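You operate a simulated robot arm through the tools that you are given. There is no shell and no other tool. Be economical: measure what you need, move in short steps, check, and stop when the job is done.

Carry out the task below with a simulated two-armed robot. There is one attempt and no reset: what you move stays moved.

JOB
Pick up the green top injector from the top shelf of the jobs rack with one hand, pass it to the other hand and put it on the bottom shelf of the jobs rack. Set down upright: green top injector.

The check looks at the end state, three seconds after you hand in, the way a careful person would. Anything else that was tipped, shoved, dropped, spilled or broken makes it a failure.

ROBOT AND FRAMES
Two 6-joint arms with two-finger parallel grippers on one trunk, on a base that drives. Base frame: it is fixed to the floor where the robot stands at the start and does not move with it; the origin is under the middle of the robot, x ahead of it, y to its left, z up; the surface under the hand at the start is at about z = 860. Readings come in mm, degrees, newtons and seconds.
The left shoulder is at the start at [286, 190, 906], the right one opposite. With the tool pointing down near the work surface each hand reaches from about 560 to 920 mm from the robot's upright axis, wherever it stands, measured 20 degrees to its own side. Places, roughly: bottom shelf of the jobs rack [800, 600, 200]. Payload 1.57 kg a hand.
Tool frame (each hand has its own): the origin (TCP) lies between the finger pads and is the grasp point; the fingertips stand 30 mm ahead of it; z points along the fingers, y is the line along which they close. The gripper opens to 80 mm. The fingers are 17 mm wide and 12 mm thick; the gripper's body (40 by 82 mm) begins 80 mm behind the TCP.
Orientation is that of the tool frame in the base frame, as a unit quaternion [x, y, z, w]. With the fingers straight down and closing along the base's y, the tool's x points along the base's -x, its y along +y and its z along -z.

CONTROLS
- The arms move only by the tool servo_tool. It takes "left_plan", "right_plan" or both (then of equal length, played together; a hand with none holds still); each is a list of rows, each a list of 7 numbers: the shift along the base's x, y, z in mm, then the turn, a rotation vector about the base's x, y, z in degrees, then the opening, from 0 (shut) to 1 (fully open). In form: [[dx, dy, dz, wx, wy, wz, gripper], ...]. A call has 1 to 20 rows; each row shifts and turns the commanded pose from where the row before left it. Each row takes 0.2 s and may step no farther than 50 mm and 8.6 degrees from the row before; otherwise, or with a gripper value out of range, the whole call is refused. A pose out of reach is approached as far as the arm can. The call stops where the force on the tool passes 40 N (or 10 N more than at its start, if that is more) or the arm is blocked; 0.2 s more then pass. Each finger travels about 153 mm/s and halts on what it meets, pressing with about 36 N; the grip force reading is that of the motor and also rises with nothing between the fingers. The clock runs only during rows and for 0.2 s after the last one: add rows that do not move to give the fingers time. It gives the time, the measured TCP pose, the force on the tool (base axes), the opening and the grip force at its end, in the units of the frame above (readings bear some noise), with the torque about the TCP (base axes, N m) and any sound that the robot's microphone picked up.
- Cameras (640 x 400 px; columns grow to the right, rows downward): "scene" is now at [223.2, 47.5, 1395.7]; the picture's right is [0.35, -0.93, 0.02], its down [-0.25, -0.12, -0.96] and it looks along [0.90, 0.34, -0.28] (base axes); focal length 214 px, centre (320, 200). "left" rides on the left gripper at [72, 7, -122] in its tool frame; the picture's right is [-0.09, 1.00, 0.00], its down [-0.84, -0.08, -0.54] and it looks along [-0.54, -0.05, 0.84] (tool axes); focal length 238 px, centre (320, 200). "right" rides on the right gripper at [72, -7, -122] in its tool frame; the picture's right is [0.09, 1.00, 0.00], its down [-0.84, 0.08, -0.54] and it looks along [-0.54, 0.05, 0.84] (tool axes); focal length 238 px, centre (320, 200).
- camera(camera): a new picture of that camera. It takes no simulated time.
- move_column(by): slides the trunk up (or, below 0, down) by that many mm; the arms and the scene camera ride with it, the base frame stays. It gives what a move gives, with no picture.
- drive_base(legs): drives the robot by 1 to 6 legs, each [ahead, turn to the left] in mm and degrees, along the robot's own axes; the way and the turn of a leg run together, so that a leg with both is an arc; at most 1500 mm and 180 degrees a leg. The arms and the cameras ride along, it lands a little off, and it stops where it bumps. It gives what a move gives.
- aim_head(pan, tilt): turns the head with the scene camera to pan (to the left, within 86 degrees either way) and tilt (down, from -29 to 69), counted from straight ahead of the robot. It gives what a move gives.
- measure_at(camera, pixels): for up to 12 pixels [column, row] of the newest picture of that camera ("zoom" is the newest enlarged one), the place [x, y, z] in the base frame of the surface seen there, good to about 2 mm, but the place of the scene camera against the robot may be out by one fixed shift of up to 12 mm in any direction. It takes no simulated time.
- close_up(camera, box): a new picture of the part [left, top, right, bottom] of that camera's present view, enlarged. It takes no simulated time.
- close_job(): hands the job in; it is judged then, once.

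Work in short steps. Measure before you move; look again where a grasp or a placing could have gone wrong, and mend it. You have 80 turns and 62 pictures in all, those below and enlarged ones among them. Open the grippers and draw the arms clear of the work before you hand the job in, unless the task says otherwise; then end with one line.

The tools are called after "Call:" as name(argument=value, ...) on one line, values as JSON. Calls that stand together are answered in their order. servo_tool: Moves the arms, as the interface text tells. Its arguments: {"type":"object","properties":{"left_plan":{"type":"array"},"right_plan":{"type":"array"}},"required":[]} The other tools are called the same way: move_column (by) slides the trunk up or down; drive_base (legs) drives the base; aim_head (pan, tilt) turns the head that bears the scene camera; camera (camera) takes a picture; measure_at (camera, pixels) gives the place of the surface under pixels of a picture; close_up (camera, box) takes an enlarged picture of a part of a camera's view; close_job () hands the job in.

At the start:

```text
t: 0.0
left_tool_pos: [484.1, 389.0, 1065.8]
left_tool_rot: [0.006, 1.0, 0.005, 0.002]
left_force: [0.3, -0.1, 0.9]
left_moment: [0.01, -0.01, 0.03]
left_gripper_width: 80.1
left_grasp_force: 0.0
right_tool_pos: [631.0, -121.0, 1211.9]
right_tool_rot: [0.001, 1.0, 0.004, 0.001]
right_force: [-0.4, -0.5, 0.1]
right_moment: [0.0, 0.0, 0.0]
right_gripper_width: 79.9
right_grasp_force: 0.0
trunk travel left (down, up): [-504.0, 486.0]
robot x, y, heading: [41.9, 25.6, -4.0]
head pan, tilt: [24.7, 19.1]
```

scene: 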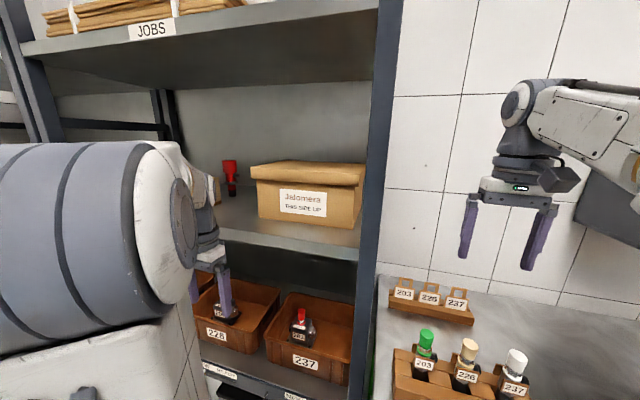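
right: 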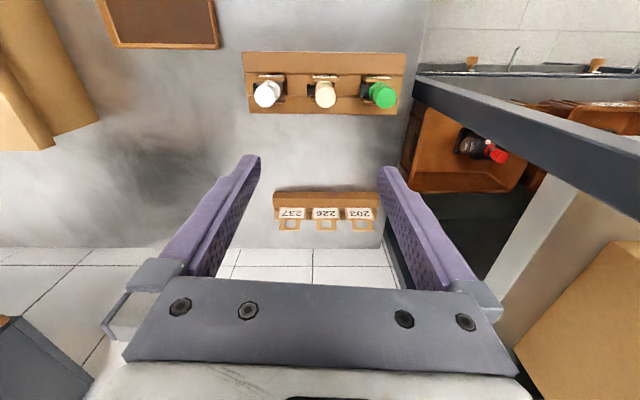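
left: 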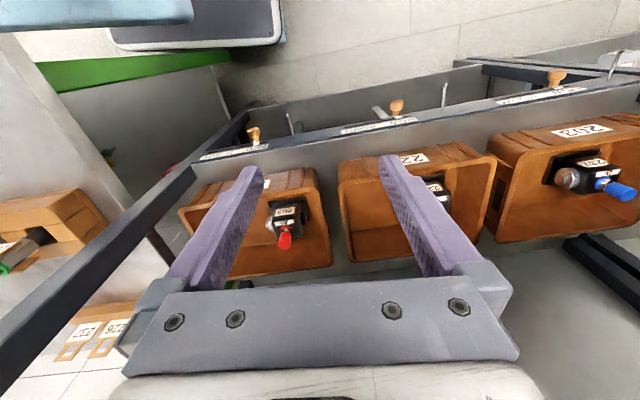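

The scene shows the jobs rack on the left and a bench with a green-top on the right (row 345), but I can't see the rack's top shelf contents yet. I'll pan left and look.

Call:
aim_head(pan=45, tilt=5)

Call:
camera(camera="scene")

```text
t: 0.8
left_tool_pos: [528.8, 385.4, 959.9]
left_tool_rot: [0.008, 1.0, 0.007, -0.019]
left_force: [-0.7, 0.2, -0.3]
left_moment: [-0.01, -0.02, 0.01]
left_gripper_width: 79.8
left_grasp_force: 0.1
right_tool_pos: [675.9, -122.1, 1106.5]
right_tool_rot: [0.001, 1.0, 0.004, -0.011]
right_force: [0.6, 0.2, -1.0]
right_moment: [-0.03, -0.03, -0.01]
right_gripper_width: 80.2
right_grasp_force: 0.1
trunk travel left (down, up): [-504.0, 486.0]
robot x, y, heading: [43.6, 23.0, -3.7]
head pan, tilt: [45.0, 5.0]
```

```text
58 pictures are left
```

scene: 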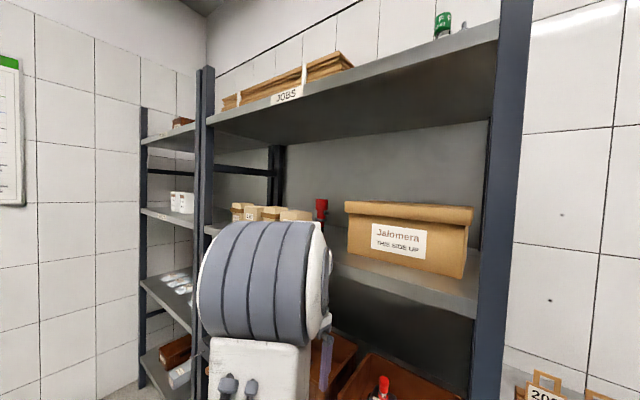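

A green-topped thing stands on the top shelf at (443,25). The readings also show both arms ~106 mm lower than at the start, so I'll read again with a column rise and then look at it.

Call:
move_column(by=300)

Call:
aim_head(pan=40, tilt=10)

Call:
camera(camera="scene")

```text
t: 1.2
left_tool_pos: [534.6, 403.1, 949.0]
left_tool_rot: [-0.017, 0.999, 0.027, -0.01]
left_force: [1.1, 1.6, -9.2]
left_moment: [-0.18, 0.19, 0.0]
left_gripper_width: 80.3
left_grasp_force: 0.1
right_tool_pos: [694.7, -96.9, 1096.6]
right_tool_rot: [-0.024, 1.0, 0.01, 0.007]
right_force: [-2.1, 2.1, 5.0]
right_moment: [-0.21, -0.27, -0.01]
right_gripper_width: 79.9
right_grasp_force: 0.1
trunk travel left (down, up): [-502.0, 488.0]
robot x, y, heading: [20.2, 28.2, 0.0]
head pan, tilt: [45.0, 5.0]
stopped: the arm was blocked; the commanded pose is now the measured one
```

```text
t: 1.8
left_tool_pos: [526.1, 392.4, 929.9]
left_tool_rot: [-0.004, 0.999, 0.016, -0.029]
left_force: [-0.5, -0.1, -0.2]
left_moment: [0.02, -0.03, 0.02]
left_gripper_width: 80.2
left_grasp_force: 0.1
right_tool_pos: [681.8, -122.5, 1051.0]
right_tool_rot: [0.001, 0.999, 0.007, -0.038]
right_force: [-0.6, -0.1, -0.2]
right_moment: [0.02, -0.07, 0.0]
right_gripper_width: 80.0
right_grasp_force: 0.0
trunk travel left (down, up): [-502.0, 488.0]
robot x, y, heading: [-13.1, 23.1, 3.9]
head pan, tilt: [40.0, 10.0]
```

```text
57 pictures are left
```

scene: 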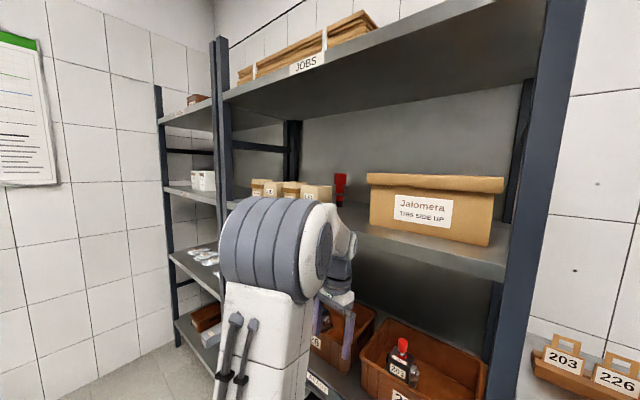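

The column was blocked at once and the readings wander. I'll hold still with zero rows to see if it settles, and view from the left hand.

Call:
servo_tool(left_plan=[[0, 0, 0, 0, 0, 0, 1], [0, 0, 0, 0, 0, 0, 1], [0, 0, 0, 0, 0, 0, 1]], right_plan=[[0, 0, 0, 0, 0, 0, 1], [0, 0, 0, 0, 0, 0, 1], [0, 0, 0, 0, 0, 0, 1]])

Call:
camera(camera="left")

Call:
camera(camera="scene")

```text
t: 2.2
left_tool_pos: [519.3, 396.9, 907.7]
left_tool_rot: [-0.007, 0.999, 0.015, -0.04]
left_force: [-4.1, 1.9, -2.4]
left_moment: [-0.14, -0.36, 0.0]
left_gripper_width: 79.8
left_grasp_force: 0.0
right_tool_pos: [681.1, -108.2, 1028.6]
right_tool_rot: [-0.008, 0.999, 0.006, -0.048]
right_force: [-2.7, 4.6, 4.7]
right_moment: [-0.48, -0.32, 0.03]
right_gripper_width: 80.0
right_grasp_force: 0.1
trunk travel left (down, up): [-502.0, 488.0]
robot x, y, heading: [-30.3, 18.0, 8.2]
head pan, tilt: [40.0, 10.0]
stopped in row 1 (left hand): the arm was blocked; the commanded pose is now the measured one
```

```text
56 pictures are left
```

left: 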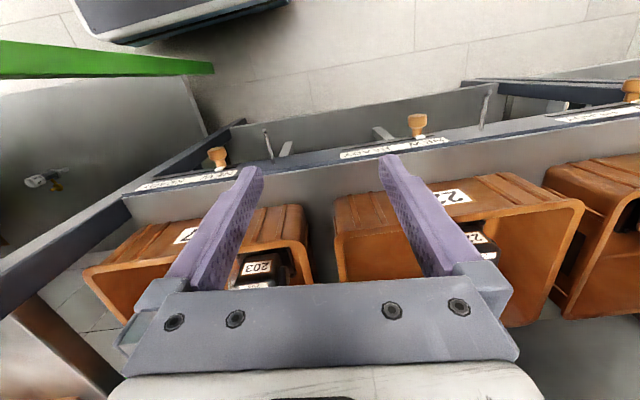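

```text
55 pictures are left
```

scene: 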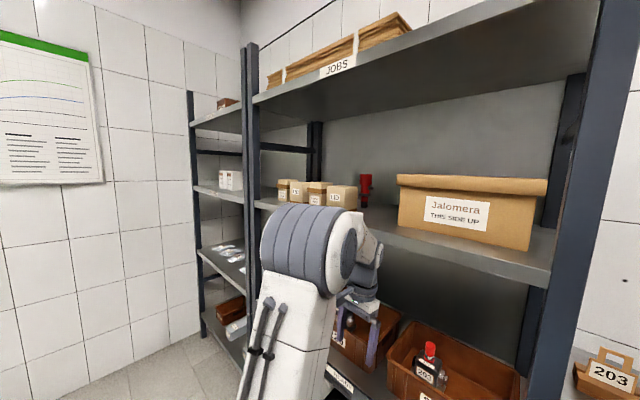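

The base itself seems to drift back and turn left. I'll measure rack features to understand where the arm stands relative to it.

Call:
measure_at(camera="scene", pixels=[[250, 100], [262, 205], [545, 280], [590, 80], [337, 70], [470, 215], [365, 195], [430, 352], [345, 245], [375, 330]])

Call:
measure_at(camera="left", pixels=[[418, 120], [217, 150], [250, 190], [400, 190], [20, 240], [260, 265], [450, 160]])

Call:
servo_tool(left_plan=[[0, 0, 0, 0, 0, 0, 1]])

```text
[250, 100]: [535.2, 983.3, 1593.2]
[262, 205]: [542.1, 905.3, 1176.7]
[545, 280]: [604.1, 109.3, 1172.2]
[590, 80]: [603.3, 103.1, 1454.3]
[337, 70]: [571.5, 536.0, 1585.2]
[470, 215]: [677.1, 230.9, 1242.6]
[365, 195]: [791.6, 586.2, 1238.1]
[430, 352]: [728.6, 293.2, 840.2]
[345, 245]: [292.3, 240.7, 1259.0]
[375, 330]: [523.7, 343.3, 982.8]
```

```text
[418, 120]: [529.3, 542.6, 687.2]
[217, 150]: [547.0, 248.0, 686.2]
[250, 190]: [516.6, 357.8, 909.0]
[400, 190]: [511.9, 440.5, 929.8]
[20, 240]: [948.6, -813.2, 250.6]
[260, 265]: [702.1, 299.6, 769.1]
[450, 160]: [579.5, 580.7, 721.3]
```

```text
t: 2.5
left_tool_pos: [565.9, 383.8, 872.0]
left_tool_rot: [0.009, 0.998, 0.014, -0.061]
left_force: [0.4, 2.5, 3.6]
left_moment: [-0.27, -0.18, 0.02]
left_gripper_width: 80.1
left_grasp_force: 0.0
right_tool_pos: [718.3, -128.9, 982.4]
right_tool_rot: [0.008, 0.997, 0.006, -0.074]
right_force: [0.9, 2.5, 0.0]
right_moment: [-0.27, 0.13, 0.02]
right_gripper_width: 79.9
right_grasp_force: 0.0
trunk travel left (down, up): [-502.0, 488.0]
robot x, y, heading: [-31.5, 24.0, 8.2]
head pan, tilt: [40.0, 10.0]
stopped in row 1 (left hand): the arm was blocked; the commanded pose is now the measured one
```

Both arms have been sinking, and the right hand nears the bench tops. I'll lift both hands and draw them back at once.

Call:
servo_tool(left_plan=[[-20, 0, 20, 0, 0, 0, 1], [-20, 0, 20, 0, 0, 0, 1], [-20, 0, 20, 0, 0, 0, 1]], right_plan=[[0, 0, 30, 0, 0, 0, 1], [0, 0, 30, 0, 0, 0, 1], [0, 0, 30, 0, 0, 0, 1]])

Call:
camera(camera="right")

```text
t: 3.3
left_tool_pos: [493.2, 392.8, 938.2]
left_tool_rot: [0.0, 0.998, 0.014, -0.059]
left_force: [-0.3, 1.1, -0.2]
left_moment: [-0.02, -0.01, -0.01]
left_gripper_width: 80.0
left_grasp_force: 0.2
right_tool_pos: [704.4, -117.2, 1067.5]
right_tool_rot: [0.001, 0.997, 0.004, -0.072]
right_force: [-0.4, 0.7, -0.6]
right_moment: [-0.01, 0.02, 0.01]
right_gripper_width: 80.1
right_grasp_force: 0.0
right hand out of reach, approached as far as the arm can: row 3
trunk travel left (down, up): [-502.0, 488.0]
robot x, y, heading: [-31.4, 20.4, 8.1]
head pan, tilt: [40.0, 10.0]
```

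```text
54 pictures are left
```

right: 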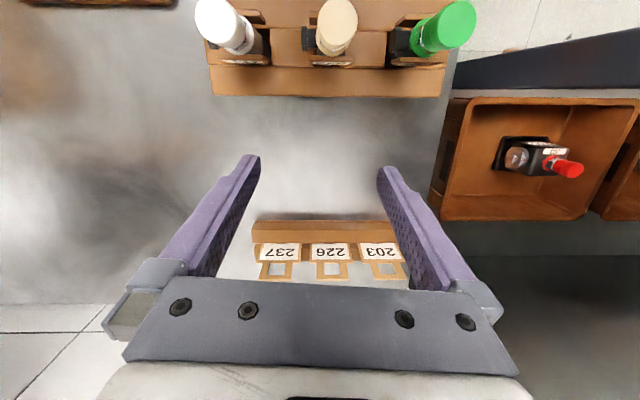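

Moves now play cleanly. Both hands are ahead of the shelves' front edge (x≈575 at y≈400), so I raise the column and re-look toward the top shelf.

Call:
move_column(by=200)

```text
t: 5.5
left_tool_pos: [494.3, 391.5, 1138.0]
left_tool_rot: [0.001, 0.998, 0.014, -0.061]
left_force: [0.5, 0.3, 0.6]
left_moment: [-0.01, 0.0, -0.04]
left_gripper_width: 80.2
left_grasp_force: 0.1
right_tool_pos: [704.7, -118.2, 1265.4]
right_tool_rot: [0.001, 0.997, 0.005, -0.071]
right_force: [0.0, 0.0, 0.0]
right_moment: [-0.02, 0.0, 0.0]
right_gripper_width: 79.8
right_grasp_force: 0.1
trunk travel left (down, up): [-702.0, 288.0]
robot x, y, heading: [-36.7, 22.2, 8.3]
head pan, tilt: [40.0, 10.0]
```

The column rises cleanly now. I'll back the base off 150 mm for clearance, raise the rest of the way and look at the top shelf.

Call:
drive_base(legs=[[-150, 0]])

Call:
move_column(by=285)

Call:
aim_head(pan=10, tilt=10)

Call:
camera(camera="scene")

```text
t: 6.8
left_tool_pos: [343.5, 371.6, 1137.4]
left_tool_rot: [0.0, 0.998, 0.013, -0.061]
left_force: [0.0, -0.7, 0.0]
left_moment: [0.04, -0.01, 0.03]
left_gripper_width: 80.0
left_grasp_force: 0.1
right_tool_pos: [556.6, -140.3, 1266.6]
right_tool_rot: [0.001, 0.997, 0.004, -0.072]
right_force: [1.0, -0.2, -0.5]
right_moment: [0.02, 0.03, -0.01]
right_gripper_width: 79.8
right_grasp_force: 0.2
trunk travel left (down, up): [-702.0, 288.0]
robot x, y, heading: [-182.8, 0.3, 8.0]
head pan, tilt: [40.0, 10.0]
```

```text
t: 9.7
left_tool_pos: [344.9, 370.9, 1421.8]
left_tool_rot: [-0.001, 0.998, 0.013, -0.061]
left_force: [0.4, -0.3, -0.1]
left_moment: [0.01, 0.02, -0.02]
left_gripper_width: 80.2
left_grasp_force: 0.0
right_tool_pos: [556.3, -141.0, 1551.6]
right_tool_rot: [0.001, 0.998, 0.005, -0.07]
right_force: [-0.8, -0.6, 0.1]
right_moment: [0.02, 0.01, 0.03]
right_gripper_width: 80.2
right_grasp_force: 0.0
trunk travel left (down, up): [-987.0, 3.0]
robot x, y, heading: [-182.6, -6.5, 7.9]
head pan, tilt: [40.0, 10.0]
```

```text
t: 10.7
left_tool_pos: [342.7, 372.0, 1423.4]
left_tool_rot: [0.0, 0.998, 0.013, -0.061]
left_force: [0.2, -0.5, 0.2]
left_moment: [0.0, -0.03, 0.0]
left_gripper_width: 79.8
left_grasp_force: 0.0
right_tool_pos: [556.0, -140.1, 1551.9]
right_tool_rot: [0.001, 0.997, 0.005, -0.071]
right_force: [-0.6, 1.2, -0.2]
right_moment: [0.01, -0.03, 0.03]
right_gripper_width: 80.1
right_grasp_force: 0.1
trunk travel left (down, up): [-987.0, 3.0]
robot x, y, heading: [-184.5, 3.4, 8.4]
head pan, tilt: [10.0, 10.0]
```

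```text
53 pictures are left
```

scene: 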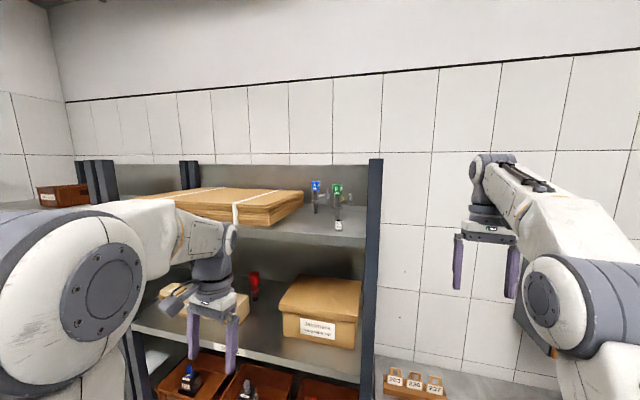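

Now the top shelf shows a blue-top (315,195) and a green-top (337,195). I zoom in on them.

Call:
close_up(camera="scene", box=[280, 155, 392, 245])

```text
4.44 times, centred on (336, 200) of scene
```

zoom: 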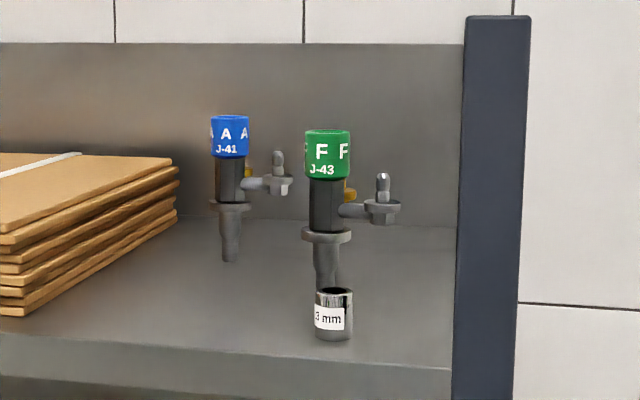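

The green J-43 injector stands on its nozzle with a side barb toward the right, a small "3 mm" socket in front and the blue injector on its left. I measure its parts.

Call:
measure_at(camera="zoom", pixels=[[328, 133], [328, 170], [310, 155], [347, 155], [325, 205], [326, 237], [326, 265], [333, 320], [382, 212], [352, 210], [230, 140], [350, 230]])

Call:
measure_at(camera="zoom", pixels=[[230, 215], [230, 245], [278, 188], [320, 240], [326, 282], [380, 350], [225, 350], [80, 220], [175, 205], [490, 200], [380, 182], [334, 291]])

```text
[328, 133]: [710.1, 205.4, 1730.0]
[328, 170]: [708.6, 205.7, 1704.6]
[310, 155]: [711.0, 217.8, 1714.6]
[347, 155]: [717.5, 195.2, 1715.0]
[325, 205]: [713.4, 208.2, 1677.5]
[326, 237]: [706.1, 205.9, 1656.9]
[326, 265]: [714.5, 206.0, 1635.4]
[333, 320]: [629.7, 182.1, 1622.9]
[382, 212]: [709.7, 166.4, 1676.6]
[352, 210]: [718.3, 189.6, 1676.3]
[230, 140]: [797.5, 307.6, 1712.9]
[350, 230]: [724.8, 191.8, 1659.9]
```

```text
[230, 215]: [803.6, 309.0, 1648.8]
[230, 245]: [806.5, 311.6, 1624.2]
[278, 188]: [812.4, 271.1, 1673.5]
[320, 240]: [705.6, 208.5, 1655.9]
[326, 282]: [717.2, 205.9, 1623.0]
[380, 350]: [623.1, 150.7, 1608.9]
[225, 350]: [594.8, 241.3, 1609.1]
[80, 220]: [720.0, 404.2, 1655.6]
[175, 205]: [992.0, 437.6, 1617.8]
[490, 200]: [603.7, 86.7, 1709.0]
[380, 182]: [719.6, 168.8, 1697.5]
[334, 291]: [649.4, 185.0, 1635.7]
```

The injector's axis is at about (722, 206): cap z 1702–1732, body 1660–1700, flange 1657, shelf 1609, with the barb toward −y. I'll grasp the cap level from the front with the left hand, camera side up. First I square the base and spin the left wrist half a turn in free air.

Call:
drive_base(legs=[[0, -8.2]])

Call:
servo_tool(left_plan=[[0, 0, 0, 0, 0, 8.5, 1], [0, 0, 0, 0, 0, 8.5, 1], [0, 0, 0, 0, 0, 8.5, 1], [0, 0, 0, 0, 0, 8.5, 1], [0, 0, 0, 0, 0, 8.5, 1], [0, 0, 0, 0, 0, 8.5, 1], [0, 0, 0, 0, 0, 8.5, 1], [0, 0, 0, 0, 0, 8.5, 1], [0, 0, 0, 0, 0, 8.5, 1], [0, 0, 0, 0, 0, 8.5, 1], [0, 0, 0, 0, 0, 8.5, 1], [0, 0, 0, 0, 0, 8.5, 1], [0, 0, 0, 0, 0, 8.5, 1], [0, 0, 0, 0, 0, 8.5, 1], [0, 0, 0, 0, 0, 8.5, 1], [0, 0, 0, 0, 0, 8.5, 1], [0, 0, 0, 0, 0, 8.5, 1], [0, 0, 0, 0, 0, 8.5, 1], [0, 0, 0, 0, 0, 8.5, 1], [0, 0, 0, 0, 0, 8.5, 1]])

```text
t: 11.7
left_tool_pos: [391.8, 292.2, 1424.2]
left_tool_rot: [0.071, 0.996, 0.018, -0.06]
left_force: [-0.1, 0.3, 0.5]
left_moment: [-0.04, -0.01, -0.01]
left_gripper_width: 80.1
left_grasp_force: 0.1
right_tool_pos: [527.9, -244.7, 1552.7]
right_tool_rot: [0.073, 0.995, 0.009, -0.07]
right_force: [-1.0, 0.2, 0.5]
right_moment: [0.04, 0.02, 0.0]
right_gripper_width: 79.9
right_grasp_force: 0.0
trunk travel left (down, up): [-987.0, 3.0]
robot x, y, heading: [-185.3, -0.5, -0.0]
head pan, tilt: [10.0, 10.0]
```

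```text
t: 15.9
left_tool_pos: [391.1, 291.2, 1422.8]
left_tool_rot: [0.986, -0.156, 0.058, 0.022]
left_force: [0.8, -0.1, 0.2]
left_moment: [0.01, 0.01, -0.01]
left_gripper_width: 79.9
left_grasp_force: 0.0
right_tool_pos: [528.4, -245.3, 1551.4]
right_tool_rot: [0.073, 0.995, 0.009, -0.07]
right_force: [0.0, 0.8, -0.8]
right_moment: [0.0, -0.01, 0.02]
right_gripper_width: 79.9
right_grasp_force: 0.0
trunk travel left (down, up): [-987.0, 3.0]
robot x, y, heading: [-186.8, 1.5, 0.2]
head pan, tilt: [10.0, 10.0]
```

The spin worked. Now I pitch the left hand level toward +x while lifting it to cap height, at x≈400, well in front of the shelf.

Call:
servo_tool(left_plan=[[3, -8.5, 29, -1.19, -8.25, 1.58, 1], [3, -8.5, 29, -1.19, -8.25, 1.58, 1], [3, -8.5, 29, -1.19, -8.25, 1.58, 1], [3, -8.5, 29, -1.19, -8.25, 1.58, 1], [3, -8.5, 29, -1.19, -8.25, 1.58, 1], [3, -8.5, 29, -1.19, -8.25, 1.58, 1], [3, -8.5, 29, -1.19, -8.25, 1.58, 1], [3, -8.5, 29, -1.19, -8.25, 1.58, 1], [3, -8.5, 29, -1.19, -8.25, 1.58, 1], [3, -8.5, 29, -1.19, -8.25, 1.58, 1], [0, 0, 0, 0, 0, 0, 1]])

Call:
camera(camera="left")

Call:
camera(camera="scene")

```text
t: 18.3
left_tool_pos: [532.6, 267.4, 1713.4]
left_tool_rot: [0.707, -0.002, 0.707, -0.001]
left_force: [0.2, 0.4, 0.1]
left_moment: [-0.01, -0.02, 0.03]
left_gripper_width: 80.0
left_grasp_force: 0.1
left hand out of reach, approached as far as the arm can: row 3, 4, 5, 6, 7, 8, 9, 10
right_tool_pos: [528.5, -246.0, 1552.2]
right_tool_rot: [0.072, 0.995, 0.009, -0.07]
right_force: [0.4, 0.0, 0.1]
right_moment: [0.01, -0.03, 0.0]
right_gripper_width: 80.0
right_grasp_force: 0.1
trunk travel left (down, up): [-987.0, 3.0]
robot x, y, heading: [-184.6, 1.1, -0.3]
head pan, tilt: [10.0, 10.0]
```

```text
51 pictures are left
```

left: 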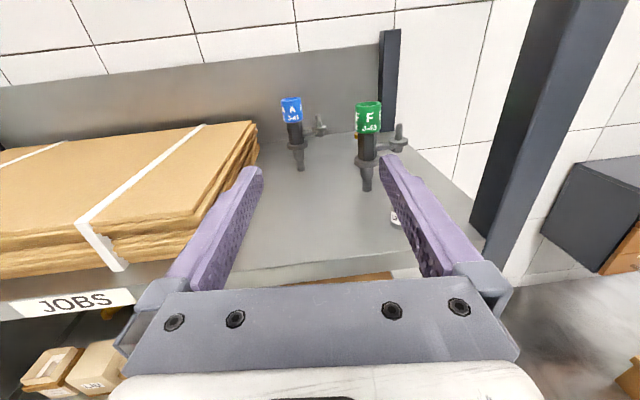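

```text
50 pictures are left
```

scene: 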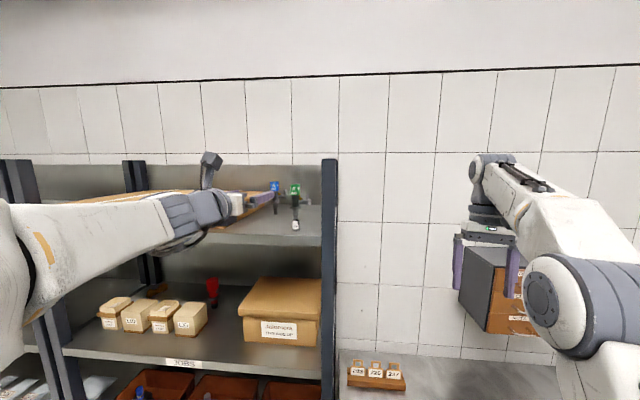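

The hand is level; the inner reach limit left it at x 533. I measure the injector from the left hand camera with a zoom.

Call:
close_up(camera="left", box=[270, 80, 430, 230])

```text
2.67 times, centred on (350, 155) of left
```

zoom: 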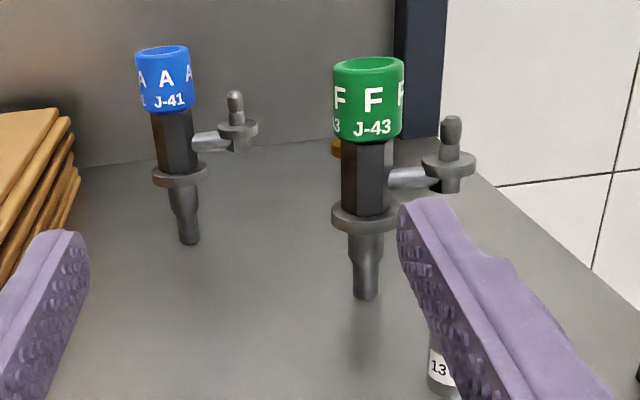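

I measure key points in this zoom: cap edges, body, flange, tip, barb, the orange bit and the socket.

Call:
measure_at(camera="zoom", pixels=[[368, 62], [368, 130], [336, 100], [401, 100], [366, 180], [345, 175], [365, 290], [363, 215], [336, 148], [452, 125], [410, 177], [432, 375]])

Call:
measure_at(camera="zoom", pixels=[[366, 58], [375, 75], [350, 200], [395, 215], [364, 300], [450, 180], [392, 150], [343, 150], [340, 152], [440, 396], [345, 330]])

```text
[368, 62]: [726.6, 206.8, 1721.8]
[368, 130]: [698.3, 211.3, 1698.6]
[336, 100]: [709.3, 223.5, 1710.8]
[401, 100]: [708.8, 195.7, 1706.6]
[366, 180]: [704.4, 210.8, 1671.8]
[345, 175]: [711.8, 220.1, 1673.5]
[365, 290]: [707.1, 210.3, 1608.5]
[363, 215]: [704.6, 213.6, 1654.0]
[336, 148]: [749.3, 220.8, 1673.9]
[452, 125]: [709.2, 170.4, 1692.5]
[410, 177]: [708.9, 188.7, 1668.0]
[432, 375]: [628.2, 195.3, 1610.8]
```

```text
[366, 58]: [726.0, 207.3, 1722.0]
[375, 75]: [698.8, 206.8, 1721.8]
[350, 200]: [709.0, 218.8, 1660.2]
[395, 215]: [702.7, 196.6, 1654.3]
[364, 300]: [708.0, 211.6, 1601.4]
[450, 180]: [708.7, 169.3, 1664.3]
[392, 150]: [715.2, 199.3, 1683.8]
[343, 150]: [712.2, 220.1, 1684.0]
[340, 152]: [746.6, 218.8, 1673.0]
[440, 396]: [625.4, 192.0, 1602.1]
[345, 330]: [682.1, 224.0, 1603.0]
```

From the hand camera: cap axis (712, 210), cap z≈1694–1722, barb toward −y at z≈1670, an orange pin behind at (747, 220, 1673), shelf 1602. I first shift sideways to y≈210 to see how the arm follows.

Call:
servo_tool(left_plan=[[10, -15, -2, 0, 0, 0, 1], [10, -15, -2, 0, 0, 0, 1], [10, -15, -2, 0, 0, 0, 1], [10, -12, -2, 0, 0, 0, 1], [0, 0, 0, 0, 0, 0, 1]])

```text
t: 19.5
left_tool_pos: [572.4, 211.4, 1705.1]
left_tool_rot: [0.707, -0.002, 0.707, -0.001]
left_force: [0.0, 0.1, -1.0]
left_moment: [-0.01, 0.0, -0.05]
left_gripper_width: 79.8
left_grasp_force: 0.2
right_tool_pos: [527.7, -245.5, 1552.5]
right_tool_rot: [0.072, 0.995, 0.009, -0.07]
right_force: [0.2, 0.5, 0.1]
right_moment: [-0.01, -0.01, 0.04]
right_gripper_width: 79.9
right_grasp_force: 0.0
trunk travel left (down, up): [-987.0, 3.0]
robot x, y, heading: [-184.2, -0.8, -0.2]
head pan, tilt: [10.0, 10.0]
```

The arm follows exactly. I narrow the opening to ~48 mm so the right finger stays inside the barb's post (y≈170, top z 1693), and advance to x≈655.

Call:
servo_tool(left_plan=[[0, 0, 2, 0, 0, 0, 0.6], [20, 0, 0, 0, 0, 0, 0.6], [20, 0, 0, 0, 0, 0, 0.6], [20, 0, 0, 0, 0, 0, 0.6], [20, 0, 0, 0, 0, 0, 0.6], [0, 0, 0, 0, 0, 0, 0.6]])

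Call:
close_up(camera="left", box=[220, 60, 420, 260])

```text
t: 20.9
left_tool_pos: [652.2, 210.9, 1707.3]
left_tool_rot: [0.707, -0.002, 0.707, -0.001]
left_force: [0.4, 0.5, -0.4]
left_moment: [-0.02, 0.03, -0.02]
left_gripper_width: 48.0
left_grasp_force: 0.1
right_tool_pos: [528.4, -245.4, 1551.5]
right_tool_rot: [0.073, 0.995, 0.01, -0.07]
right_force: [-0.1, 0.5, 0.7]
right_moment: [0.0, 0.04, -0.02]
right_gripper_width: 79.6
right_grasp_force: 0.1
trunk travel left (down, up): [-987.0, 3.0]
robot x, y, heading: [-184.8, 0.8, -0.0]
head pan, tilt: [10.0, 10.0]
```

```text
2.00 times, centred on (320, 160) of left
```

zoom: 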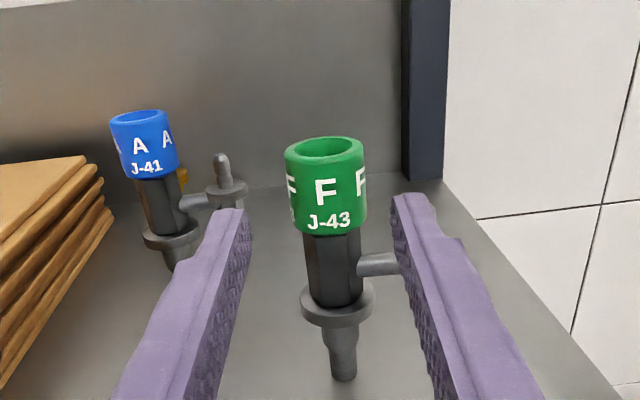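

The cap sits between the fingers; I measure it once more from this nearer view.

Call:
measure_at(camera="zoom", pixels=[[325, 165], [325, 232], [288, 195], [363, 195], [325, 139], [340, 375], [335, 265]])

```text
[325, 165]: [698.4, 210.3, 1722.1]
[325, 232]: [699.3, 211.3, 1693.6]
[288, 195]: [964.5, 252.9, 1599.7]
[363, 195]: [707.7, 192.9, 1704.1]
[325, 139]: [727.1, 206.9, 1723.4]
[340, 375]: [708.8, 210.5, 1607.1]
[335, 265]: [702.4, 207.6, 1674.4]
```

Axis is y≈209, x≈712. I advance 52 mm to x≈704, lower to z≈1704 and then close on the cap.

Call:
servo_tool(left_plan=[[18, -1, -1, 0, 0, 0, 0.6], [17, -1, -1, 0, 0, 0, 0.6], [17, 0, -1, 0, 0, 0, 0.6], [0, 0, 0, 0, 0, 0, 0.6], [0, 0, 0, 0, 0, 0, 0.45], [0, 0, 0, 0, 0, 0, 0.38], [0, 0, 0, 0, 0, 0, 0.2], [0, 0, 0, 0, 0, 0, 0.2]])

Call:
close_up(camera="left", box=[220, 100, 420, 300])

```text
t: 22.7
left_tool_pos: [704.2, 207.9, 1704.5]
left_tool_rot: [0.707, -0.002, 0.707, 0.0]
left_force: [0.7, -0.6, -1.7]
left_moment: [-0.06, -0.05, -0.04]
left_gripper_width: 31.4
left_grasp_force: 36.0
right_tool_pos: [528.2, -244.4, 1551.2]
right_tool_rot: [0.072, 0.995, 0.009, -0.07]
right_force: [0.1, 0.3, -0.2]
right_moment: [0.02, 0.03, -0.02]
right_gripper_width: 80.0
right_grasp_force: 0.1
trunk travel left (down, up): [-987.0, 3.0]
robot x, y, heading: [-187.6, 3.4, -0.3]
head pan, tilt: [10.0, 10.0]
```

```text
2.00 times, centred on (320, 200) of left
```

zoom: 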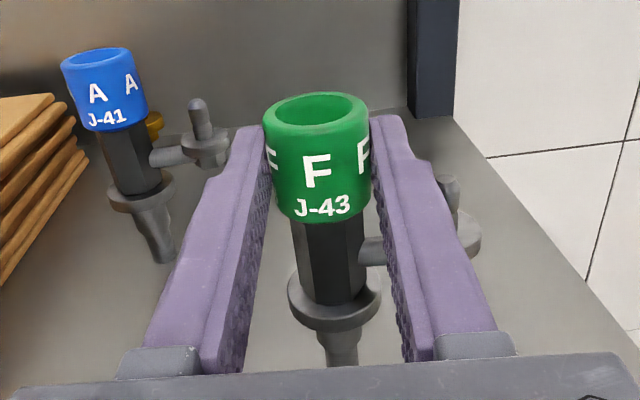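

Gripped: width 31 mm, 36 N. I lift 50 mm and check the hold.

Call:
servo_tool(left_plan=[[0, 0, 8, 0, 0, 0, 0.2], [0, 0, 14, 0, 0, 0, 0.2], [0, 0, 14, 0, 0, 0, 0.2], [0, 0, 14, 0, 0, 0, 0.2], [0, 0, 0, 0, 0, 0, 0.2]])

Call:
camera(camera="left")

```text
t: 23.9
left_tool_pos: [703.6, 208.8, 1755.0]
left_tool_rot: [0.707, -0.002, 0.707, -0.002]
left_force: [0.0, 0.7, -2.4]
left_moment: [0.0, 0.03, -0.01]
left_gripper_width: 31.7
left_grasp_force: 35.9
right_tool_pos: [527.4, -245.0, 1551.3]
right_tool_rot: [0.073, 0.995, 0.009, -0.07]
right_force: [1.6, 0.5, -0.2]
right_moment: [0.01, -0.01, 0.02]
right_gripper_width: 80.2
right_grasp_force: 0.0
trunk travel left (down, up): [-987.0, 3.0]
robot x, y, heading: [-186.8, -2.1, 0.1]
head pan, tilt: [10.0, 10.0]
```

```text
46 pictures are left
```

left: 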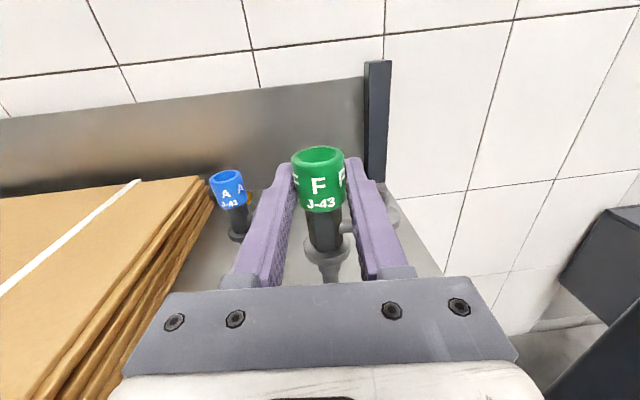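

The hold is good. Before backing away I look to the left side to see the free floor and the bottom shelf region.

Call:
aim_head(pan=80, tilt=40)

Call:
camera(camera="scene")

```text
t: 25.3
left_tool_pos: [704.6, 208.8, 1753.1]
left_tool_rot: [0.707, -0.001, 0.707, -0.001]
left_force: [-0.5, -0.4, -2.9]
left_moment: [-0.02, 0.05, 0.01]
left_gripper_width: 31.7
left_grasp_force: 35.6
right_tool_pos: [527.6, -245.5, 1551.2]
right_tool_rot: [0.073, 0.995, 0.009, -0.07]
right_force: [0.7, 0.5, 0.6]
right_moment: [-0.02, 0.01, 0.0]
right_gripper_width: 80.0
right_grasp_force: 0.0
trunk travel left (down, up): [-987.0, 3.0]
robot x, y, heading: [-183.3, -1.9, 0.1]
head pan, tilt: [80.0, 40.0]
```

```text
45 pictures are left
```

scene: 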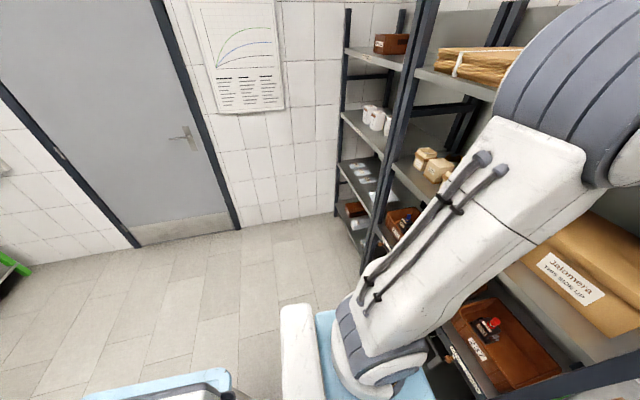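

The floor on the left is free. I back off 220 mm, taking the injector (bottom z≈1652) straight out over the shelf edge and socket.

Call:
drive_base(legs=[[-220, 0]])

Call:
aim_head(pan=10, tilt=15)

Call:
camera(camera="scene")

```text
t: 27.0
left_tool_pos: [481.9, 210.3, 1754.7]
left_tool_rot: [0.707, -0.002, 0.707, -0.001]
left_force: [0.0, 0.4, -3.2]
left_moment: [-0.03, 0.05, 0.04]
left_gripper_width: 31.7
left_grasp_force: 36.1
right_tool_pos: [304.2, -245.9, 1551.7]
right_tool_rot: [0.073, 0.995, 0.009, -0.07]
right_force: [0.1, -0.1, 0.0]
right_moment: [-0.01, -0.04, -0.03]
right_gripper_width: 80.0
right_grasp_force: 0.0
trunk travel left (down, up): [-987.0, 3.0]
robot x, y, heading: [-404.8, 2.8, -0.1]
head pan, tilt: [80.0, 40.0]
```

```text
t: 28.4
left_tool_pos: [482.4, 208.1, 1754.1]
left_tool_rot: [0.707, -0.003, 0.707, -0.001]
left_force: [-0.2, -0.1, -3.1]
left_moment: [0.01, 0.05, 0.01]
left_gripper_width: 31.5
left_grasp_force: 35.5
right_tool_pos: [306.7, -246.1, 1552.8]
right_tool_rot: [0.073, 0.995, 0.009, -0.07]
right_force: [-0.1, 0.4, -0.4]
right_moment: [-0.03, -0.01, 0.05]
right_gripper_width: 80.2
right_grasp_force: 0.1
trunk travel left (down, up): [-987.0, 3.0]
robot x, y, heading: [-407.0, 2.5, -0.3]
head pan, tilt: [10.0, 15.0]
```

```text
44 pictures are left
```

scene: 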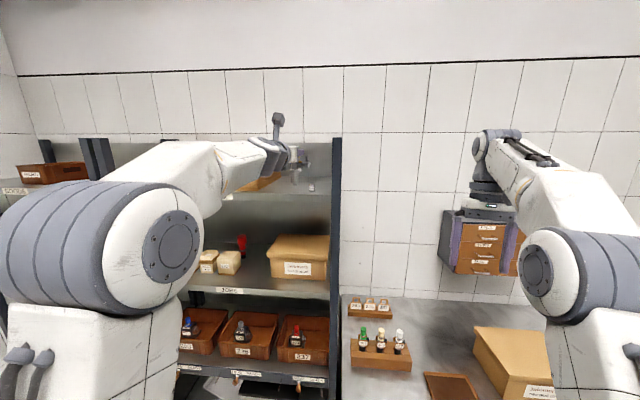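

Clear of the rack. Now I draw the left hand in toward the middle, lower it and yaw it ~−68° so it points to the right; the injector stays vertical.

Call:
servo_tool(left_plan=[[-16, -12, -19, 0, 0, -8.5, 0.2], [-16, -12, -19, 0, 0, -8.5, 0.2], [-16, -12, -19, 0, 0, -8.5, 0.2], [-16, -12, -19, 0, 0, -8.5, 0.2], [-16, -12, -19, 0, 0, -8.5, 0.2], [-16, -12, -19, 0, 0, -8.5, 0.2], [-16, -12, -19, 0, 0, -8.5, 0.2], [-16, -12, -19, 0, 0, -8.5, 0.2], [-16, -12, -19, 0, 0, 0, 0.2], [-16, -12, -19, 0, 0, 0, 0.2], [-16, -12, -19, 0, 0, 0, 0.2], [-16, -12, -19, 0, 0, 0, 0.2], [0, 0, 0, 0, 0, 0, 0.2]])

Call:
camera(camera="scene")

```text
t: 31.2
left_tool_pos: [290.8, 64.7, 1526.4]
left_tool_rot: [0.584, -0.398, 0.587, 0.394]
left_force: [0.3, 0.5, -2.7]
left_moment: [0.05, 0.02, 0.01]
left_gripper_width: 31.8
left_grasp_force: 35.9
right_tool_pos: [306.4, -245.8, 1551.2]
right_tool_rot: [0.073, 0.995, 0.01, -0.07]
right_force: [-1.1, 1.1, 0.0]
right_moment: [0.0, -0.01, 0.02]
right_gripper_width: 79.9
right_grasp_force: 0.1
trunk travel left (down, up): [-987.0, 3.0]
robot x, y, heading: [-411.3, 1.2, -0.2]
head pan, tilt: [10.0, 15.0]
```

```text
43 pictures are left
```

scene: 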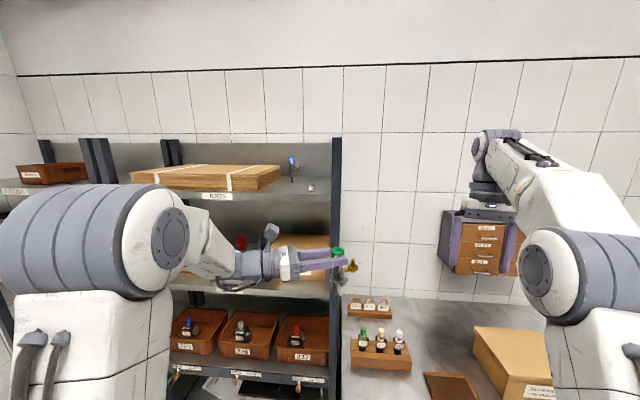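

The injector hangs vertical at ≈(294, 57), cap z≈1515–1544, orange pin pointing right. Before choosing the right hand's grip I measure the right wrist height above its TCP, to be sure a straight-down hand fits under the shelf over the bottom one.

Call:
measure_at(camera="scene", pixels=[[500, 130], [488, 150], [490, 190], [520, 140], [570, 170], [540, 280], [353, 263], [338, 252], [300, 385], [250, 378], [230, 290], [200, 375]])

Call:
close_up(camera="scene", box=[150, 270, 350, 400])

```text
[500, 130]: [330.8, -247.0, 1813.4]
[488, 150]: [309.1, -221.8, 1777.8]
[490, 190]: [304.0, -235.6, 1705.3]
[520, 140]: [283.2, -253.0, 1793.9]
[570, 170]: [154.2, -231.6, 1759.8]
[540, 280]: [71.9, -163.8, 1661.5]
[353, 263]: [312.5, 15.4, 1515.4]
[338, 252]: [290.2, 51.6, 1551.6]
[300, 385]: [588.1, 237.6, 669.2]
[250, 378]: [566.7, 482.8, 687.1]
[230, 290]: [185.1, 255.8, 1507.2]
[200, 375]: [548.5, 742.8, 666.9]
```

```text
3.08 times, centred on (250, 335) of scene
```

zoom: 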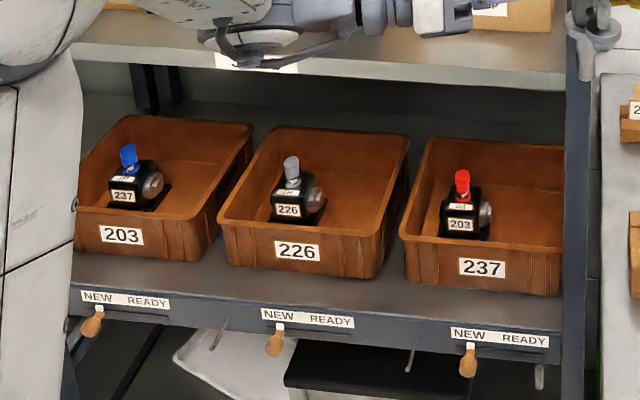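

The wrist stands ~260 mm above the TCP, so I'll take the cap with the right hand tilted 30° forward (closing along the left hand's pointing line, its fingers fitting between the left fingers). That keeps the right wrist outside the rack at the placing. First to a standoff 150 mm back along the right tool's axis.

Call:
servo_tool(right_plan=[[-11, 20, 32, 0.67, -6.38, 4.79, 1], [-11, 20, 32, 0.67, -6.38, 4.79, 1], [-11, 20, 32, 0.67, -6.38, 4.79, 1], [-11, 20, 32, 0.67, -6.38, 4.79, 1], [-11, 47, 0, 0.67, -6.38, 4.79, 1], [-11, 48, 0, 0.67, -6.38, 4.79, 1], [-12, 48, 0, 0, 0, 0, 1], [-12, 48, 0, 0, 0, 0, 1], [0, 0, 0, 0, 0, 0, 1]])

Call:
camera(camera="right")

Call:
camera(camera="scene")

```text
t: 33.2
left_tool_pos: [289.6, 63.7, 1526.3]
left_tool_rot: [0.585, -0.397, 0.586, 0.395]
left_force: [0.9, -0.2, -2.8]
left_moment: [0.07, 0.02, 0.0]
left_gripper_width: 31.6
left_grasp_force: 35.7
right_tool_pos: [215.1, 25.6, 1679.1]
right_tool_rot: [-0.18, 0.949, 0.05, 0.255]
right_force: [0.9, -0.1, -0.6]
right_moment: [0.0, 0.02, -0.02]
right_gripper_width: 80.0
right_grasp_force: 0.1
trunk travel left (down, up): [-987.0, 3.0]
robot x, y, heading: [-404.5, 2.8, -0.1]
head pan, tilt: [10.0, 15.0]
```

```text
41 pictures are left
```

right: 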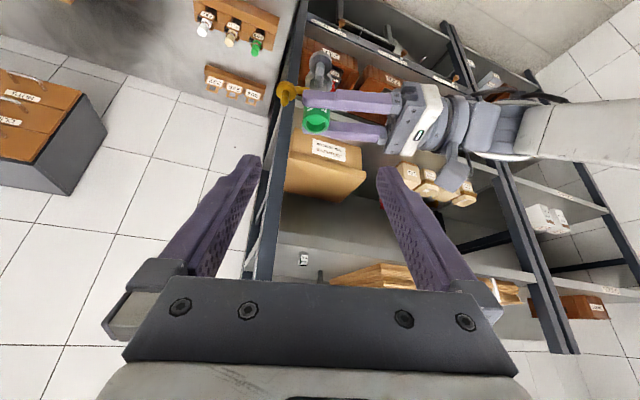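

```text
40 pictures are left
```

scene: 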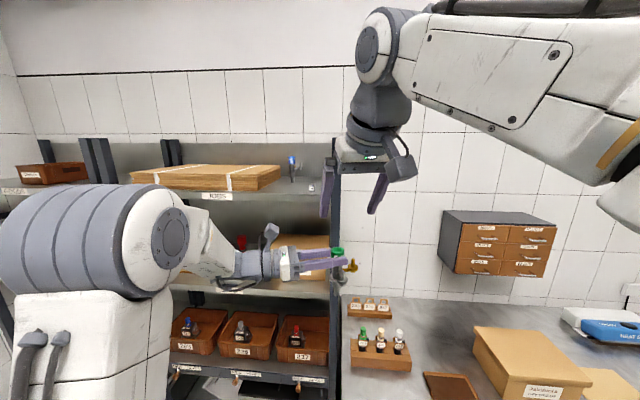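

Pose reached exactly. I zoom on the cap at (317,120) in the right view to measure it in the right hand's frame.

Call:
close_up(camera="right", box=[260, 40, 420, 180])

```text
2.86 times, centred on (340, 110) of right
```

zoom: 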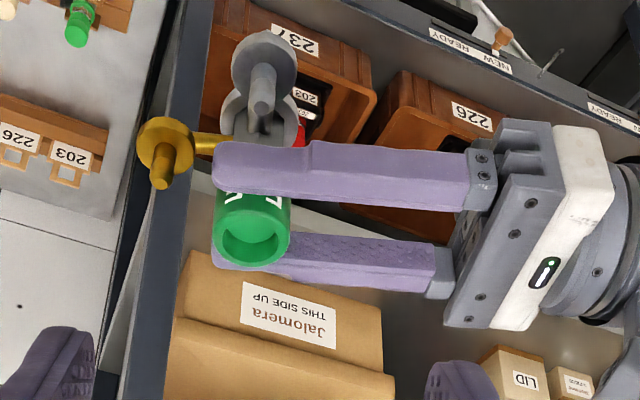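

The orange pin carries an upright knob too. I measure it with the cap rim and left finger edges.

Call:
measure_at(camera="zoom", pixels=[[222, 210], [286, 210], [250, 263], [222, 235], [285, 240], [160, 183], [165, 140], [205, 142], [215, 190], [216, 250], [262, 110], [262, 200]])

```text
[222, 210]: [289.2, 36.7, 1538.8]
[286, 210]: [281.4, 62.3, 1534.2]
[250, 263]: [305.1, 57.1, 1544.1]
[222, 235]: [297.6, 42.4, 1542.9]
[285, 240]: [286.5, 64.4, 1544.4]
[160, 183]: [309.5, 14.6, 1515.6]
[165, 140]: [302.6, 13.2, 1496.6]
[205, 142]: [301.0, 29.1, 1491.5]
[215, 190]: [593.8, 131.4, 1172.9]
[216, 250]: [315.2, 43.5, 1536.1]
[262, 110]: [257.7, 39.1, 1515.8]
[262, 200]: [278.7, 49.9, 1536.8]
```

Axis ≈(292.5, 54.8), cap top 1544; the orange knob's post tops at 1516, 43 mm out. I narrow the right gripper to 48 mm so its finger stays inside that post, and go 110 mm of the 150 mm.

Call:
servo_tool(right_plan=[[0, 0, 0, 0, 0, 0, 0.6], [12.65, 4.75, -23.8, 0, 0, 0, 0.6], [12.65, 4.75, -23.8, 0, 0, 0, 0.6], [12.65, 4.75, -23.8, 0, 0, 0, 0.6], [12.65, 4.75, -23.8, 0, 0, 0, 0.6], [0, 0, 0, 0, 0, 0, 0.6]])

Call:
close_up(camera="right", box=[220, 60, 420, 220])

```text
t: 34.6
left_tool_pos: [290.2, 64.1, 1525.8]
left_tool_rot: [0.585, -0.397, 0.587, 0.395]
left_force: [0.1, 0.6, -3.7]
left_moment: [0.09, 0.0, 0.01]
left_gripper_width: 31.3
left_grasp_force: 36.1
right_tool_pos: [266.7, 44.1, 1583.3]
right_tool_rot: [-0.18, 0.949, 0.05, 0.253]
right_force: [0.6, -0.4, -0.6]
right_moment: [0.0, -0.02, -0.06]
right_gripper_width: 48.0
right_grasp_force: 0.1
trunk travel left (down, up): [-987.0, 3.0]
robot x, y, heading: [-404.0, 1.2, -0.0]
head pan, tilt: [10.0, 15.0]
```

```text
2.50 times, centred on (320, 140) of right
```

zoom: 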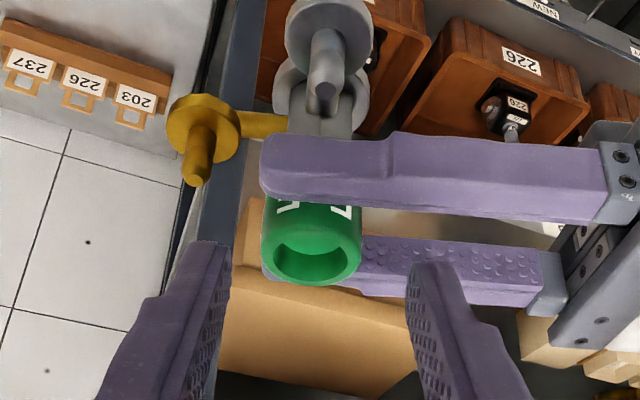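

The cap is centred between the right fingers. I check rim points again before the last 40 mm.

Call:
measure_at(camera="zoom", pixels=[[264, 235], [358, 240], [310, 284], [265, 245], [355, 250], [310, 222], [194, 183], [350, 165], [400, 290], [223, 250], [418, 270]])

```text
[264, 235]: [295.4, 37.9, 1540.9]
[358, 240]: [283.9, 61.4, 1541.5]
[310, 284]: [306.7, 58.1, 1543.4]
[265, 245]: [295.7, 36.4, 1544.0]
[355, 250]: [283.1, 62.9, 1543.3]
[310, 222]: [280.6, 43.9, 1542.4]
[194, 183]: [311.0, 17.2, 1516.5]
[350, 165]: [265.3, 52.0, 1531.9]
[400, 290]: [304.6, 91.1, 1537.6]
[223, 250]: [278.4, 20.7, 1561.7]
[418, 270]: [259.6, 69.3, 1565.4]
```

Centre ≈(292, 53). Final approach of (17, 5.6, −34) to TCP (283.6, 49.7, 1549), then look before closing.

Call:
servo_tool(right_plan=[[5.6, 1.9, -11.4, 0, 0, 0, 0.6], [5.6, 1.9, -11.4, 0, 0, 0, 0.6], [5.6, 1.8, -11.4, 0, 0, 0, 0.6], [0, 0, 0, 0, 0, 0, 0.6]])

Call:
close_up(camera="right", box=[220, 80, 420, 240])

Call:
close_up(camera="left", box=[220, 60, 420, 260])

```text
t: 35.6
left_tool_pos: [291.0, 64.5, 1526.7]
left_tool_rot: [0.585, -0.397, 0.586, 0.396]
left_force: [0.9, 1.1, -3.4]
left_moment: [0.06, 0.02, -0.01]
left_gripper_width: 31.5
left_grasp_force: 35.4
right_tool_pos: [284.4, 50.5, 1550.2]
right_tool_rot: [-0.18, 0.949, 0.05, 0.254]
right_force: [-0.4, -0.7, 0.4]
right_moment: [-0.01, 0.02, -0.05]
right_gripper_width: 48.0
right_grasp_force: 0.0
trunk travel left (down, up): [-987.0, 3.0]
robot x, y, heading: [-403.7, 2.6, -0.1]
head pan, tilt: [10.0, 15.0]
```

```text
2.50 times, centred on (320, 160) of right
```

zoom: 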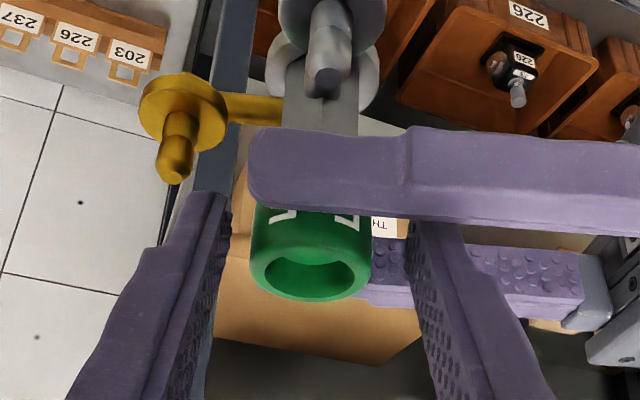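

```text
2.00 times, centred on (320, 160) of left
```

zoom: 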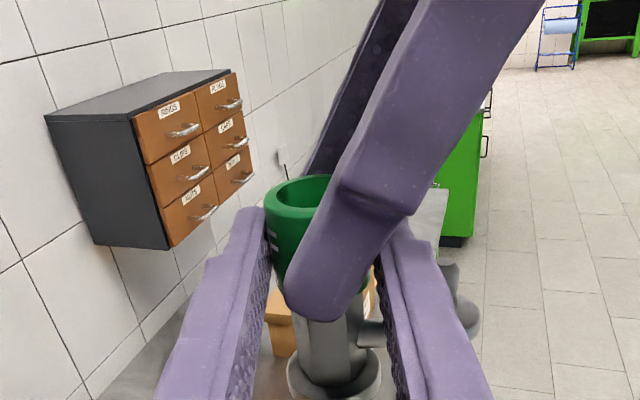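

The right fingers straddle the cap between the left ones with no force. I close the right hand slowly on the cap.

Call:
servo_tool(right_plan=[[0, 0, 0, 0, 0, 0, 0.45], [0, 0, 0, 0, 0, 0, 0.38], [0, 0, 0, 0, 0, 0, 0.2], [0, 0, 0, 0, 0, 0, 0.2], [0, 0, 0, 0, 0, 0, 0.2]])

Call:
close_up(camera="right", box=[220, 80, 420, 240])

```text
t: 36.8
left_tool_pos: [289.9, 66.1, 1526.0]
left_tool_rot: [0.584, -0.398, 0.587, 0.395]
left_force: [-12.8, 20.0, -2.7]
left_moment: [-0.32, -0.21, -0.03]
left_gripper_width: 31.3
left_grasp_force: 36.3
right_tool_pos: [284.8, 49.4, 1549.4]
right_tool_rot: [-0.18, 0.949, 0.048, 0.254]
right_force: [12.4, -20.5, 0.4]
right_moment: [-0.07, -0.07, -0.26]
right_gripper_width: 31.5
right_grasp_force: 36.0
trunk travel left (down, up): [-987.0, 3.0]
robot x, y, heading: [-407.5, 1.2, -0.4]
head pan, tilt: [10.0, 15.0]
```

```text
2.50 times, centred on (320, 160) of right
```

zoom: 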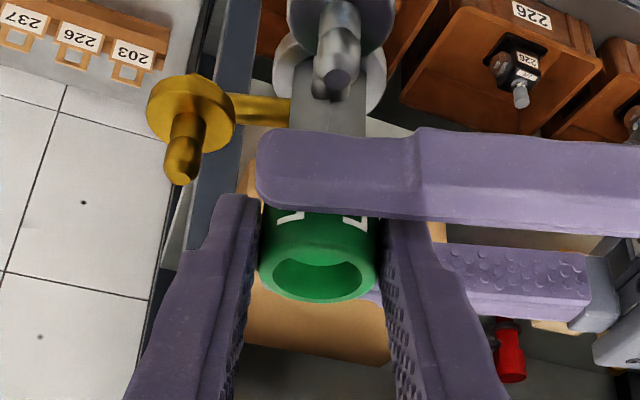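

Both hands hold (31 mm, 36 N each), with ~24 N of mutual push. I ease the left hand 2 mm back, then open it to 48 mm and check the right hold.

Call:
servo_tool(left_plan=[[-0.7, 1.8, 0, 0, 0, 0, 0.2], [0, 0, 0, 0, 0, 0, 0.4], [0, 0, 0, 0, 0, 0, 0.6], [0, 0, 0, 0, 0, 0, 0.6]])

Call:
close_up(camera="left", box=[220, 60, 420, 260])

```text
t: 37.8
left_tool_pos: [290.6, 66.2, 1525.3]
left_tool_rot: [0.586, -0.396, 0.587, 0.395]
left_force: [0.2, 0.3, -0.6]
left_moment: [-0.02, 0.0, 0.0]
left_gripper_width: 48.0
left_grasp_force: 0.0
right_tool_pos: [284.2, 50.9, 1549.8]
right_tool_rot: [-0.181, 0.949, 0.05, 0.254]
right_force: [-0.2, 0.9, 0.7]
right_moment: [0.0, 0.03, 0.01]
right_gripper_width: 31.5
right_grasp_force: 35.6
trunk travel left (down, up): [-987.0, 3.0]
robot x, y, heading: [-404.8, 5.9, -0.2]
head pan, tilt: [10.0, 15.0]
```

```text
2.00 times, centred on (320, 160) of left
```

zoom: 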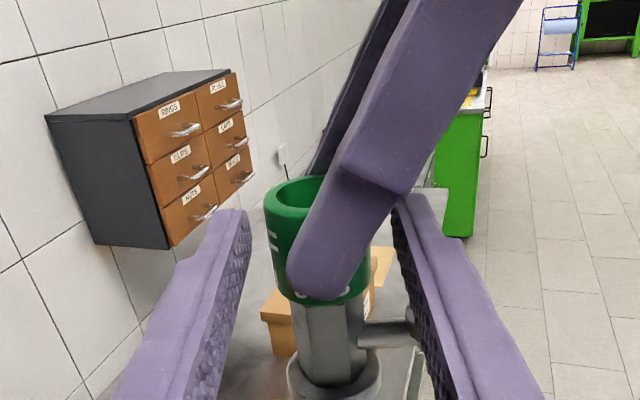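

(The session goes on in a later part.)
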